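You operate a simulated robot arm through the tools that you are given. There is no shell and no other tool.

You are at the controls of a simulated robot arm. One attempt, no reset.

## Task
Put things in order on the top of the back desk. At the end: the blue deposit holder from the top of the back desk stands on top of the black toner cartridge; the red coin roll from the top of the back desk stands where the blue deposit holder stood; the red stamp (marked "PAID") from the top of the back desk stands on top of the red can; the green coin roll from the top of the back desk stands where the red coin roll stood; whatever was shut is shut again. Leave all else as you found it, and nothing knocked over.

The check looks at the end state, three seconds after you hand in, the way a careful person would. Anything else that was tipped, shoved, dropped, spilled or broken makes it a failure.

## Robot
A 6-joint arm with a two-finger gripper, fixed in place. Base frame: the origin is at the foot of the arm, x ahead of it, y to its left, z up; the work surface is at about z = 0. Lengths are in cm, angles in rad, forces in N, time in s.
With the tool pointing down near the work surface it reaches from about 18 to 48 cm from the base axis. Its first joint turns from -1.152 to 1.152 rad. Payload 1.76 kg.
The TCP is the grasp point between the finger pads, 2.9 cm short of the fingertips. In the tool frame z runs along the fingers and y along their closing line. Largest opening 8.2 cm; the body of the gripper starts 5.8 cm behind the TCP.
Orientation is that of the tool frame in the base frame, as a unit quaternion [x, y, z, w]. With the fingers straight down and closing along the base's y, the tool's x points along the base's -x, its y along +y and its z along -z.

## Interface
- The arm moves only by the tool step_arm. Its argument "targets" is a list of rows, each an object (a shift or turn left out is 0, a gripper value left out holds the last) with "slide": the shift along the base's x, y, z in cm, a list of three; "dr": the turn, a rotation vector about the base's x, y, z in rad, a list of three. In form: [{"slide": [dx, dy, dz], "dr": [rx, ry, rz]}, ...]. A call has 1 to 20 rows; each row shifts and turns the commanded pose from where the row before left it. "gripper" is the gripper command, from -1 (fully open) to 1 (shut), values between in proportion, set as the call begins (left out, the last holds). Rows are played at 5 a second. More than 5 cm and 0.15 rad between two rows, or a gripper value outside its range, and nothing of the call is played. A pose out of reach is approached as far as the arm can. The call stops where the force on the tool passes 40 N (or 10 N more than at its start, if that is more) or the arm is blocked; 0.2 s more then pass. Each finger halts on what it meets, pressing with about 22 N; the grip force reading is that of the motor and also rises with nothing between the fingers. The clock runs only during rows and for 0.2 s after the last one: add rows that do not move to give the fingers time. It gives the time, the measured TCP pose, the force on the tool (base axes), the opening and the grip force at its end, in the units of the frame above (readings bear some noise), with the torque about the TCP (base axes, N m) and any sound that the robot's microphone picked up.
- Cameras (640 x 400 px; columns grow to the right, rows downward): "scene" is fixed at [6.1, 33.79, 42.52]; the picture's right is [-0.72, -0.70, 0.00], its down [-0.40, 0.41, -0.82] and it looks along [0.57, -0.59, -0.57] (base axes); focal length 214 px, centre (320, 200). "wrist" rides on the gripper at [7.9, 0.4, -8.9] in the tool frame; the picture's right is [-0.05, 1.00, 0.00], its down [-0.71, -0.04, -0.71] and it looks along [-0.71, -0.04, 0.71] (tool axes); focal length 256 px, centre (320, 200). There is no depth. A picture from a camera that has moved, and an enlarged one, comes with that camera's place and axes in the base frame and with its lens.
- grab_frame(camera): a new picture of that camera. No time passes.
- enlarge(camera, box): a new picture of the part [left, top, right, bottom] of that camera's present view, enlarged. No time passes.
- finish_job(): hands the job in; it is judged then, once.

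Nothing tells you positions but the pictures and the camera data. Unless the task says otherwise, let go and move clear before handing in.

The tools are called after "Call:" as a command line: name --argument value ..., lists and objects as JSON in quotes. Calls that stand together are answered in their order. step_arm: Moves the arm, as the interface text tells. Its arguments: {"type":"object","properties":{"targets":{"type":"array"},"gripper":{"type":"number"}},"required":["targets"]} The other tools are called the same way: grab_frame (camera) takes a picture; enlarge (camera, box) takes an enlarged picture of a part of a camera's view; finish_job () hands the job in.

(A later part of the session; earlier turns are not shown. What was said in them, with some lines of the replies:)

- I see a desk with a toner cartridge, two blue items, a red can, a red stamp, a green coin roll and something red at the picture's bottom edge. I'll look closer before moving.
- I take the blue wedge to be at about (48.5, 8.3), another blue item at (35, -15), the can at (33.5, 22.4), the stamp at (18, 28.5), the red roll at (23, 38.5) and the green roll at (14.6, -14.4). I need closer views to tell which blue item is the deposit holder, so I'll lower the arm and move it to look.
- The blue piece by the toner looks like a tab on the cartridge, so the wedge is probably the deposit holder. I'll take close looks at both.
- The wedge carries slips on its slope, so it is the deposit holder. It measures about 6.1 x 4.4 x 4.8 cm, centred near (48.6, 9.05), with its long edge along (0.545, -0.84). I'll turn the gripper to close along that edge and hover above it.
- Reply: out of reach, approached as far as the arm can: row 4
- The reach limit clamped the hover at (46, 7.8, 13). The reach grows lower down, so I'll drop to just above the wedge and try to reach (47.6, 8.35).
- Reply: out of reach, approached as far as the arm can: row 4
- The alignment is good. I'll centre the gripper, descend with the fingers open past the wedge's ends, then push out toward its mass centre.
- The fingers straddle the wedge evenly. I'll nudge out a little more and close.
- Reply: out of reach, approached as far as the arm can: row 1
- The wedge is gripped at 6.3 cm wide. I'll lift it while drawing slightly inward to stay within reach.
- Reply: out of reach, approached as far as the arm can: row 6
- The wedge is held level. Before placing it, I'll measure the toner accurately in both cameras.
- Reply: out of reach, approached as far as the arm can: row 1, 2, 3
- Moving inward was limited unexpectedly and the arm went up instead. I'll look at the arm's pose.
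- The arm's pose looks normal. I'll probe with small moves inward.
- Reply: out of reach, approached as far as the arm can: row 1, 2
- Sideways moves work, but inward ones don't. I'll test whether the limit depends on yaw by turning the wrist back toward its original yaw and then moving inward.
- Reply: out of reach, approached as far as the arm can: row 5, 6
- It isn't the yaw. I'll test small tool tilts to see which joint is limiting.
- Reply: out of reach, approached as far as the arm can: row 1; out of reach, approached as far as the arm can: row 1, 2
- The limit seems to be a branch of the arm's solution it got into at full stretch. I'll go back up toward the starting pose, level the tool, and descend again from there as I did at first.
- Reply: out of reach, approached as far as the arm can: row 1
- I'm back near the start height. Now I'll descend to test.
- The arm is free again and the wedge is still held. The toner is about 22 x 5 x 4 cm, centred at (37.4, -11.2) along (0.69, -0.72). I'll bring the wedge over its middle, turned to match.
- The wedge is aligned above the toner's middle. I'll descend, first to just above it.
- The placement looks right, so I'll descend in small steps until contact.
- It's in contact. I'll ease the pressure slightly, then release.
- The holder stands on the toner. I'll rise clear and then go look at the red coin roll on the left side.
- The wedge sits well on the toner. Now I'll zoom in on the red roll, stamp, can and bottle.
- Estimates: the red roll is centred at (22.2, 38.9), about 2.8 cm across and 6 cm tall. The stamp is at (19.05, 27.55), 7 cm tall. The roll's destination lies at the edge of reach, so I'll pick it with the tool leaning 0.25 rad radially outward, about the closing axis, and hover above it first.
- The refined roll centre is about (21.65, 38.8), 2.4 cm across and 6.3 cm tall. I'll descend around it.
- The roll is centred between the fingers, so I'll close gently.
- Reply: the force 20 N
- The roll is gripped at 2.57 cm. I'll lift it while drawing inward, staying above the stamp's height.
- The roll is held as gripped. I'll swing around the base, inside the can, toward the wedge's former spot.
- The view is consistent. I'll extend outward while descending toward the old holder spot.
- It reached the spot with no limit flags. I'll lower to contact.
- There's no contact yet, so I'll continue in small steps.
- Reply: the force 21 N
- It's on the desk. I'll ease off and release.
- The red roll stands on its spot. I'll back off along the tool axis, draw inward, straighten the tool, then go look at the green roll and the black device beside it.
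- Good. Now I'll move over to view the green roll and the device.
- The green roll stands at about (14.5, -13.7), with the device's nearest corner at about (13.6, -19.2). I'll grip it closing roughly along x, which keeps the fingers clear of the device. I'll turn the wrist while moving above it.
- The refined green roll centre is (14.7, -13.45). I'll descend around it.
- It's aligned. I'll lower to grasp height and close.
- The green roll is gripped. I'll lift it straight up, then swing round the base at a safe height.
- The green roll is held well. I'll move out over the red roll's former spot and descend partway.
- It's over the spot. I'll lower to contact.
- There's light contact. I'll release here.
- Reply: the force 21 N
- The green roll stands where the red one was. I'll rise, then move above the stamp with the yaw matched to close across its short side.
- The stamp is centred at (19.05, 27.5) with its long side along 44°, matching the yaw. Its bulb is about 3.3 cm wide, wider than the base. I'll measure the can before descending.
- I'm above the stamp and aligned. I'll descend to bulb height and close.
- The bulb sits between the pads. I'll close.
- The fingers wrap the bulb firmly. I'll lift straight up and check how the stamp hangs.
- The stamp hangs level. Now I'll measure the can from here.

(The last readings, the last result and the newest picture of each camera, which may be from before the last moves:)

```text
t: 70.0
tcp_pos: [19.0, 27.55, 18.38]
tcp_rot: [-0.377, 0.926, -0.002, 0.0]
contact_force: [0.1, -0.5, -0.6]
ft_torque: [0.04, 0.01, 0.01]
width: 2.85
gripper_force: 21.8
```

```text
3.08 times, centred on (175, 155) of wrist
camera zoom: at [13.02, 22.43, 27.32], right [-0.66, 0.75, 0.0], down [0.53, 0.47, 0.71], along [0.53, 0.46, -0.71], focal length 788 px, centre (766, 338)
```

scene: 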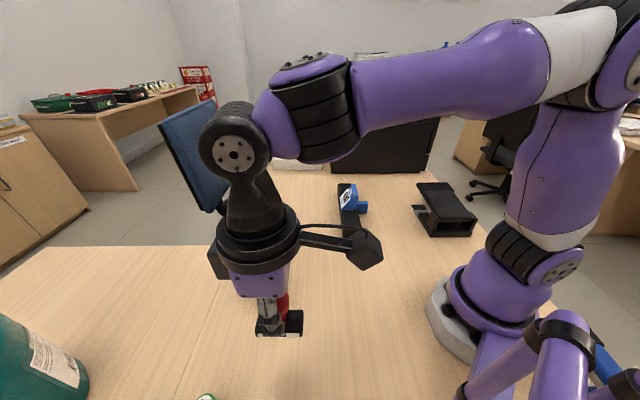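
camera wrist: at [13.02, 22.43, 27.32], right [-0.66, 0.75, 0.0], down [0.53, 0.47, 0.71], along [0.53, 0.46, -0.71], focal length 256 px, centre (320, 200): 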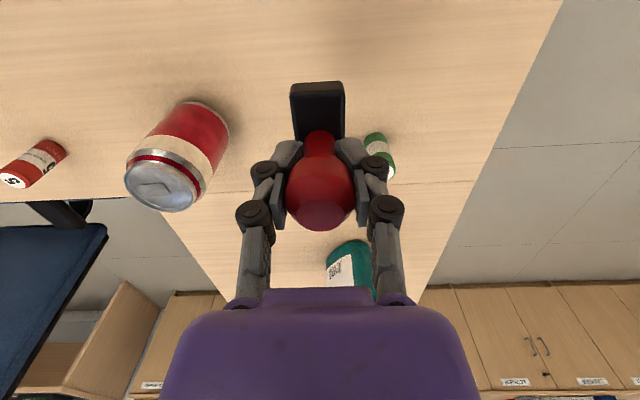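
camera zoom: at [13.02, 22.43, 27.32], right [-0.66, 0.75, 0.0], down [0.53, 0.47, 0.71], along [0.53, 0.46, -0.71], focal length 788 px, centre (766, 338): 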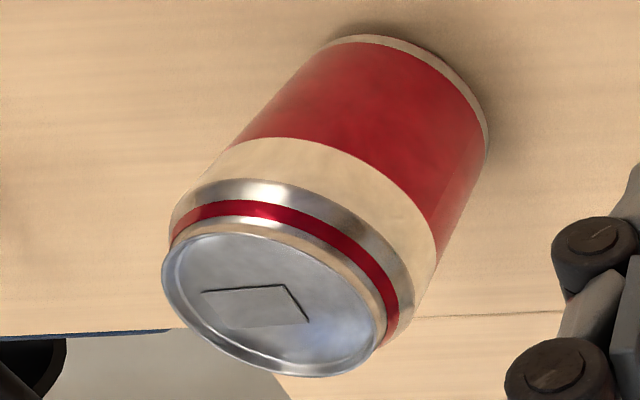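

Triangulating several views puts the can's top at about (33.3, 21.85, 10.8). I'll bring the stamp above it, with its bottom at about 13.7, and check the alignment in both cameras.

Call:
step_arm --targets '[{"slide": [3.5, -1.4, 0.3]}, {"slide": [3.5, -1.4, 0.2]}, {"slide": [3.5, -1.4, 0.2]}, {"slide": [2.6, -1.0, 0.1]}, {"slide": [0, 0, 0]}, {"slide": [0, 0, 0]}]'

Call:
grab_frame --camera "wrist"

Call:
enlarge --camera "scene" --box '[200, 170, 340, 310]'

```text
t: 71.4
tcp_pos: [32.5, 22.37, 19.38]
tcp_rot: [-0.377, 0.926, -0.001, 0.0]
contact_force: [0.1, 0.1, -0.5]
ft_torque: [0.05, -0.03, 0.0]
width: 2.87
gripper_force: 21.7
```

```text
taken
camera wrist: at [26.35, 17.24, 28.2], right [-0.66, 0.75, 0.0], down [0.53, 0.47, 0.71], along [0.53, 0.46, -0.71], focal length 256 px, centre (320, 200)
```

wrist: 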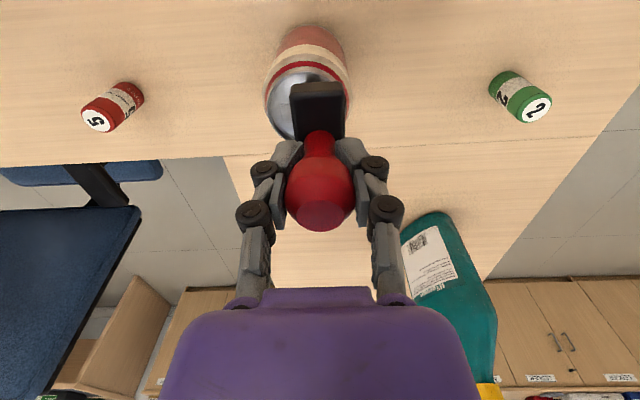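

```text
2.86 times, centred on (270, 240) of scene
camera zoom: at [6.1, 33.79, 42.52], right [-0.72, -0.7, 0.0], down [-0.4, 0.41, -0.82], along [0.57, -0.59, -0.57], focal length 613 px, centre (463, 86)
```

zoom: 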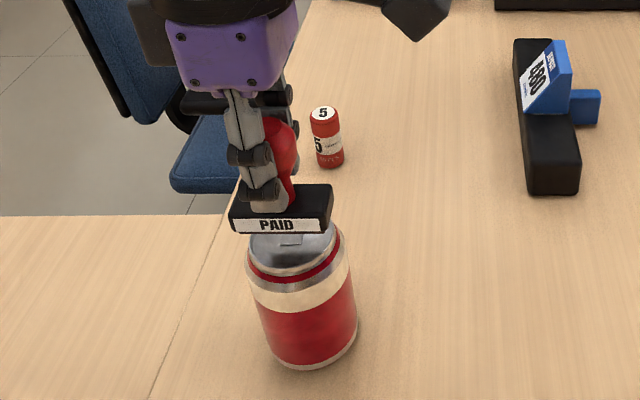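

No limit flag here. I'll zoom the wrist view on the can under the stamp to refine its centre.

Call:
enlarge --camera "wrist" --box '[240, 10, 400, 160]'

Call:
enlarge --camera "scene" --box '[240, 200, 300, 310]'

```text
2.67 times, centred on (320, 85) of wrist
camera zoom: at [26.35, 17.24, 28.2], right [-0.66, 0.75, 0.0], down [0.53, 0.47, 0.71], along [0.53, 0.46, -0.71], focal length 683 px, centre (320, 507)
```

zoom: 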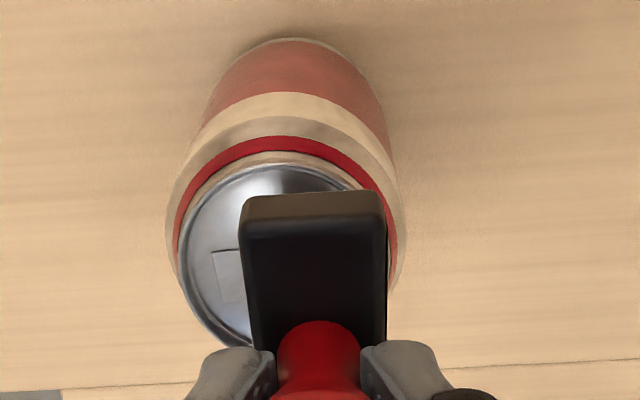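

```text
3.64 times, centred on (270, 255) of scene
camera zoom: at [6.1, 33.79, 42.52], right [-0.72, -0.7, 0.0], down [-0.4, 0.41, -0.82], along [0.57, -0.59, -0.57], focal length 780 px, centre (502, 0)
```

zoom: 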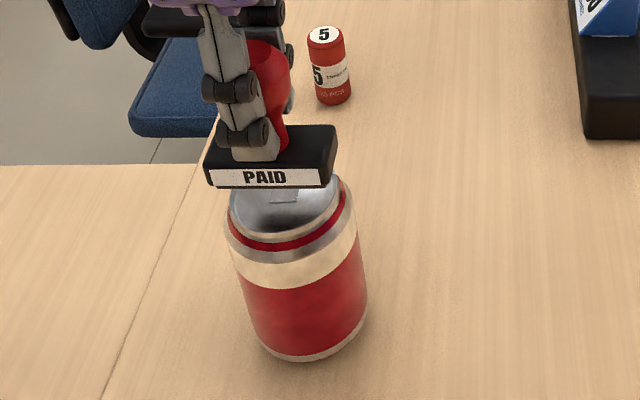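

The refined can centre is (33.3, 21.8). I'll shift the stamp by (0.8, -0.57), lower a bit and look again.

Call:
step_arm --targets '[{"slide": [0.8, -0.57, 0]}, {"slide": [0, 0, -1]}, {"slide": [0, 0, -0.8]}, {"slide": [0, 0, 0]}, {"slide": [0, 0, 0]}]'

Call:
enlarge --camera "wrist" --box '[240, 10, 400, 160]'

Call:
enlarge --camera "scene" --box '[240, 200, 300, 310]'

```text
t: 72.6
tcp_pos: [32.84, 21.81, 17.47]
tcp_rot: [-0.378, 0.926, -0.002, -0.001]
contact_force: [-0.3, 0.7, -0.3]
ft_torque: [0.03, -0.01, 0.0]
width: 2.9
gripper_force: 21.6
```

```text
2.67 times, centred on (320, 85) of wrist
camera zoom: at [26.93, 16.64, 26.4], right [-0.66, 0.75, 0.0], down [0.53, 0.47, 0.71], along [0.53, 0.46, -0.71], focal length 683 px, centre (320, 507)
```

zoom: 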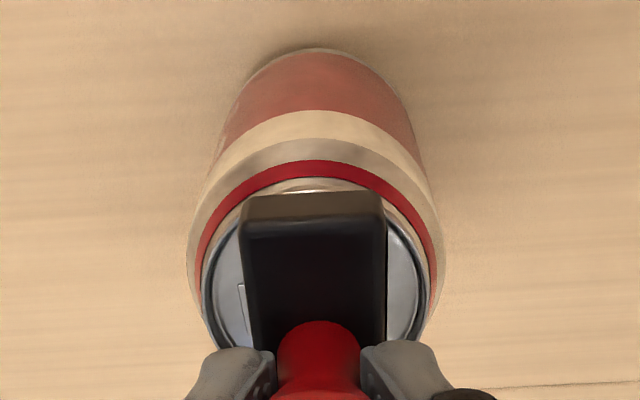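

```text
3.64 times, centred on (270, 255) of scene
camera zoom: at [6.1, 33.79, 42.52], right [-0.72, -0.7, 0.0], down [-0.4, 0.41, -0.82], along [0.57, -0.59, -0.57], focal length 780 px, centre (502, 0)
```

zoom: 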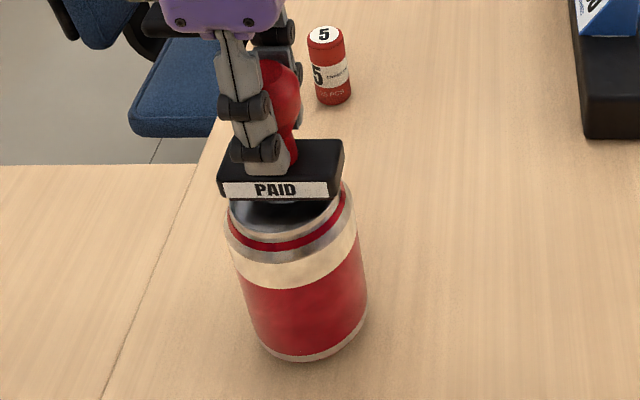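

The stamp is centred over the can within about 0.3 cm. I'll lower to contact in small steps.

Call:
step_arm --targets '[{"slide": [0, 0, -0.4]}, {"slide": [0, 0, -0.3]}, {"slide": [0, 0, 0]}]'

Call:
step_arm --targets '[{"slide": [0, 0, -0.15]}, {"slide": [0, 0, -0.1]}, {"slide": [0, 0, 0]}]'

Call:
enlarge --camera "scene" --box '[240, 200, 300, 310]'

```text
t: 73.4
tcp_pos: [32.92, 21.87, 16.86]
tcp_rot: [-0.377, 0.926, -0.001, 0.001]
contact_force: [-0.6, -2.6, 18.3]
ft_torque: [-0.07, 0.09, 0.0]
width: 2.85
gripper_force: 21.9
```

```text
t: 74.2
tcp_pos: [32.79, 21.91, 16.62]
tcp_rot: [-0.377, 0.926, -0.002, 0.001]
contact_force: [2.5, -1.0, 21.4]
ft_torque: [0.02, -0.05, -0.02]
width: 2.86
gripper_force: 21.7
```

```text
3.64 times, centred on (270, 255) of scene
camera zoom: at [6.09, 33.78, 42.53], right [-0.72, -0.7, 0.0], down [-0.4, 0.41, -0.82], along [0.57, -0.59, -0.57], focal length 780 px, centre (502, 0)
```

zoom: 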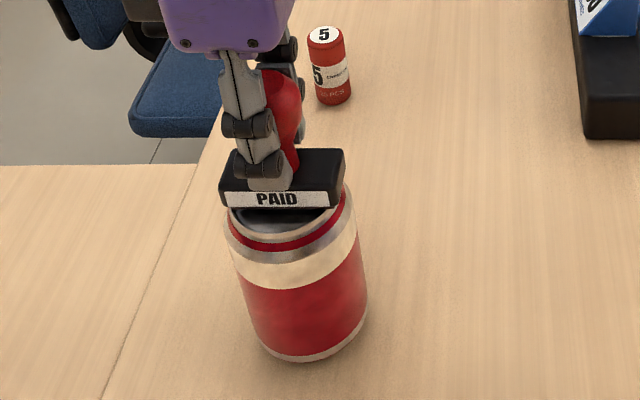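

It's resting on the rim. I'll ease off and release.

Call:
step_arm --targets '[{"slide": [0, 0, 0.2]}, {"slide": [0, 0, 0]}, {"slide": [0, 0, 0]}]'

```text
t: 75.0
tcp_pos: [32.82, 21.91, 16.64]
tcp_rot: [-0.377, 0.926, -0.003, -0.002]
contact_force: [-0.7, 0.2, -0.8]
ft_torque: [0.02, 0.02, 0.0]
width: 2.85
gripper_force: 22.1
```

Call:
step_arm --targets '[{"slide": [0, 0, -0.07]}, {"slide": [0, 0, 0]}]'

Call:
step_arm --targets '[{"slide": [0, 0, 0]}, {"slide": [0, 0, 0]}, {"slide": [0, 0, 0]}, {"slide": [0, 0, 0]}]' --gripper -1

Call:
grab_frame --camera "wrist"

Call:
enlarge --camera "scene" --box '[240, 200, 300, 310]'

```text
t: 75.6
tcp_pos: [32.92, 21.87, 16.7]
tcp_rot: [-0.377, 0.926, -0.002, 0.0]
contact_force: [-0.5, 0.0, -0.2]
ft_torque: [-0.03, -0.01, -0.02]
width: 2.83
gripper_force: 21.9
```

```text
t: 76.6
tcp_pos: [32.93, 21.82, 16.66]
tcp_rot: [-0.377, 0.926, -0.002, 0.0]
contact_force: [0.2, -0.1, 0.5]
ft_torque: [0.03, 0.0, 0.0]
width: 8.2
gripper_force: 0.1
```

```text
taken
camera wrist: at [26.87, 16.64, 25.55], right [-0.66, 0.75, 0.0], down [0.53, 0.47, 0.71], along [0.53, 0.46, -0.71], focal length 256 px, centre (320, 200)
```

wrist: 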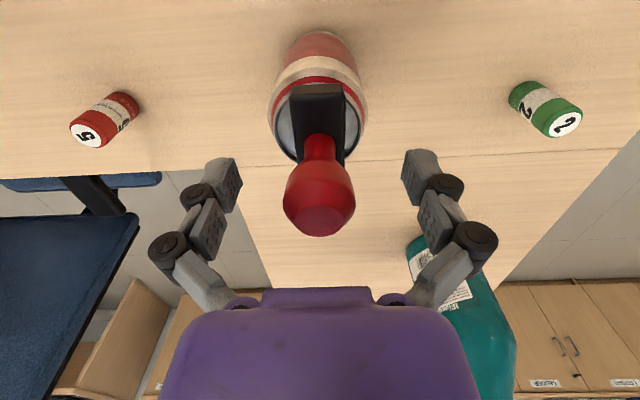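

```text
3.64 times, centred on (270, 255) of scene
camera zoom: at [6.1, 33.79, 42.52], right [-0.72, -0.7, 0.0], down [-0.4, 0.41, -0.82], along [0.57, -0.59, -0.57], focal length 780 px, centre (502, 0)
```

zoom: 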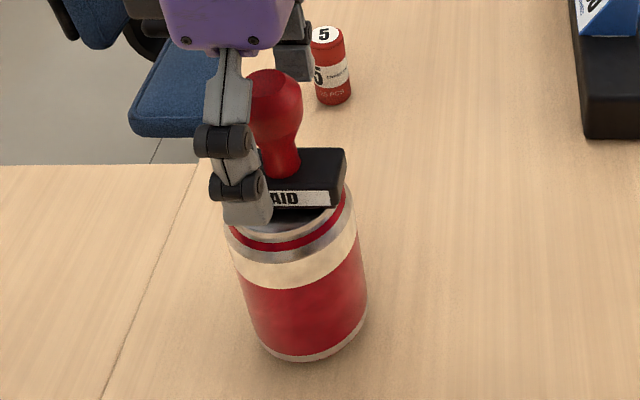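

The stamp stands on the can. I'll retreat backward and up, with the handle leaving through the open side between the fingers, then inspect everything.

Call:
step_arm --targets '[{"slide": [0, 0, 0.8]}, {"slide": [-1.4, -1.4, 0.8]}, {"slide": [-2, -2, 1]}, {"slide": [-2.5, -2.5, 1]}, {"slide": [-2.5, -2.5, 1]}, {"slide": [-1, -3.5, 0.5]}, {"slide": [0, -4, 0]}, {"slide": [0, -4, 0]}, {"slide": [0, 0, 0]}, {"slide": [0, 0, 0]}]'

Call:
grab_frame --camera "scene"

Call:
grab_frame --camera "wrist"

Call:
enlarge --camera "scene" --box '[160, 200, 320, 400]'

Call:
enlarge --camera "scene" --box '[310, 150, 490, 260]'

```text
t: 78.8
tcp_pos: [23.35, 1.87, 21.7]
tcp_rot: [-0.377, 0.926, -0.001, 0.0]
contact_force: [0.4, 0.2, -0.3]
ft_torque: [0.04, -0.05, 0.01]
width: 8.22
gripper_force: 0.2
```

```text
taken
```

scene: 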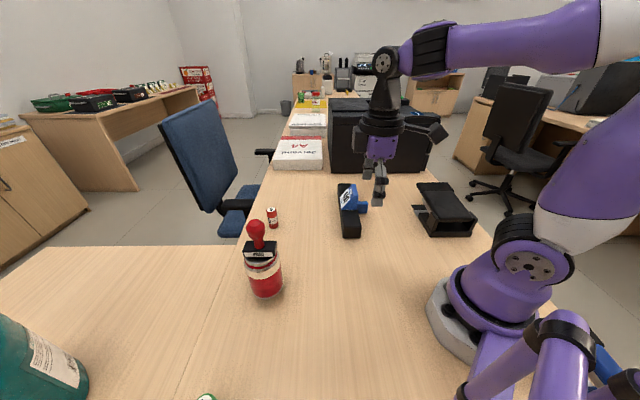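

```text
taken
camera wrist: at [17.42, -3.34, 30.56], right [-0.66, 0.75, 0.0], down [0.53, 0.47, 0.71], along [0.53, 0.46, -0.71], focal length 256 px, centre (320, 200)
```

wrist: 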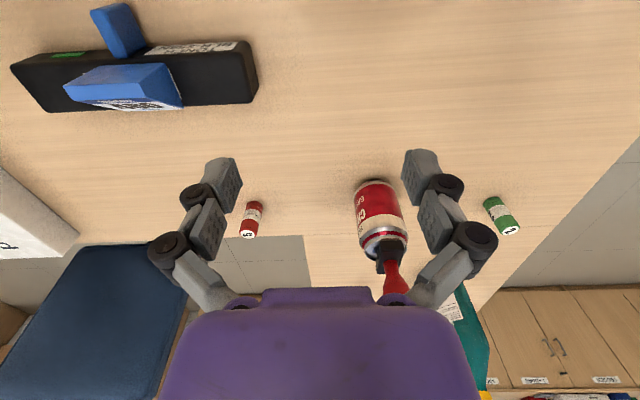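

```text
2.00 times, centred on (240, 300) of scene
camera zoom: at [6.1, 33.79, 42.52], right [-0.72, -0.7, 0.0], down [-0.4, 0.41, -0.82], along [0.57, -0.59, -0.57], focal length 429 px, centre (480, 0)
```

zoom: 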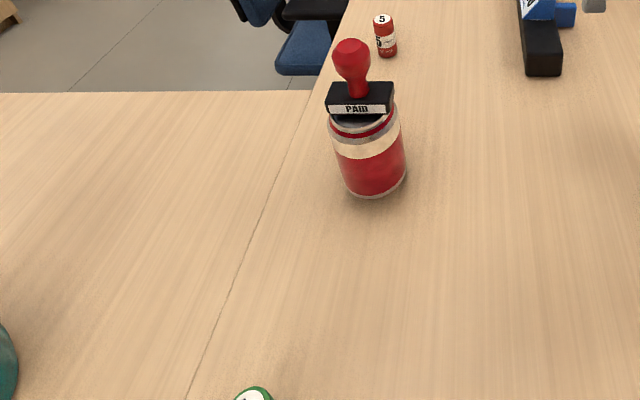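

```text
3.56 times, centred on (400, 205) of scene
camera zoom: at [6.1, 33.79, 42.52], right [-0.72, -0.7, 0.0], down [-0.4, 0.41, -0.82], along [0.57, -0.59, -0.57], focal length 763 px, centre (36, 182)
```

zoom: 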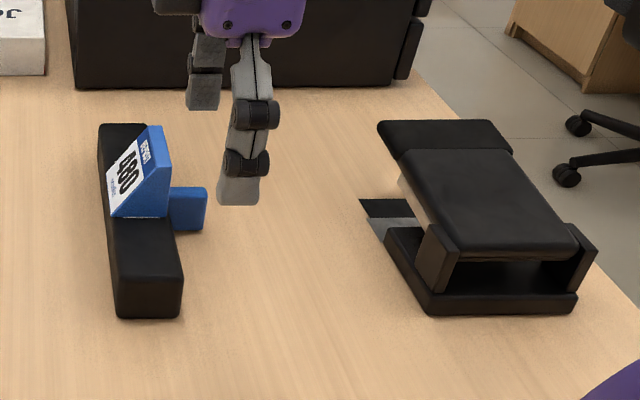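

Everything looks in place. I'll do a direct comparison of the green roll's spot with the original red roll picture, using the same crop as at the start.

Call:
enlarge --camera "scene" --box '[160, 300, 320, 400]'

Call:
enlarge --camera "scene" --box '[220, 160, 500, 335]'

```text
4.00 times, centred on (240, 350) of scene
camera zoom: at [6.1, 33.79, 42.52], right [-0.72, -0.7, 0.0], down [-0.4, 0.41, -0.82], along [0.57, -0.59, -0.57], focal length 858 px, centre (640, -400)
```

zoom: 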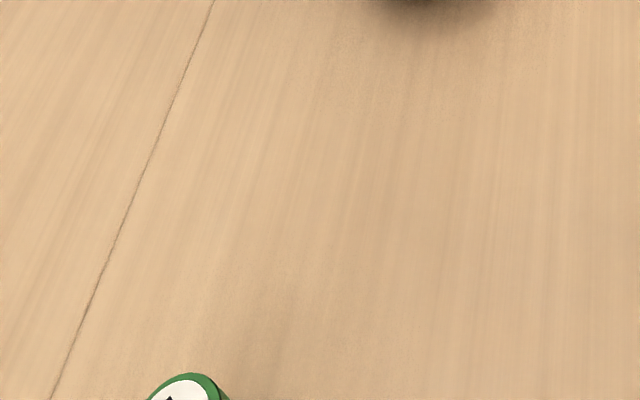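

```text
2.29 times, centred on (360, 248) of scene
camera zoom: at [6.1, 33.79, 42.52], right [-0.72, -0.7, 0.0], down [-0.4, 0.41, -0.82], along [0.57, -0.59, -0.57], focal length 490 px, centre (229, 91)
```

zoom: 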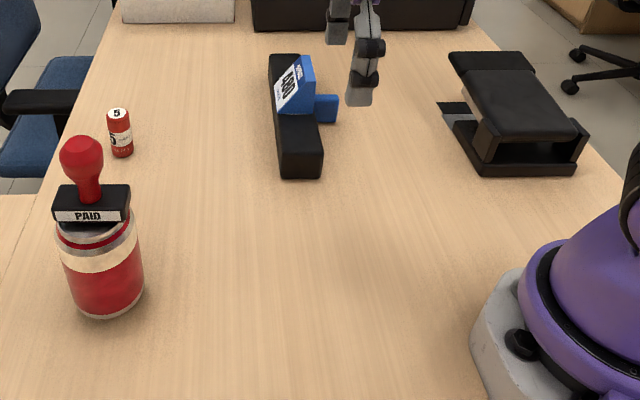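

All four items are where they should be: holder on the toner, red roll on the holder's old spot, green roll within about 0.4 cm of the red roll's old spot, and stamp on the can. The can, toner and device show no shift, and the arm is clear and open, so I'm handing in.

Call:
finish_job

```text
The job is handed in.
```

I rearranged the desk as asked and handed the job in. I haven't seen the result of the check. In the last pictures everything was standing:

- **Blue deposit holder:** on top of the black toner cartridge, near its middle and lined up with it.
- **Red coin roll:** upright where the holder stood, within about 1 cm by the pictures.
- **Green coin roll:** upright where the red roll stood, about 0.4 cm off.
- **Red "PAID" stamp:** upright on top of the red can, centred to about 0.3 cm.

Comparing the last pictures with the first, the toner, can and black device had not visibly moved. I opened nothing, so nothing needed shutting again. The gripper was open and clear of everything when I handed in.
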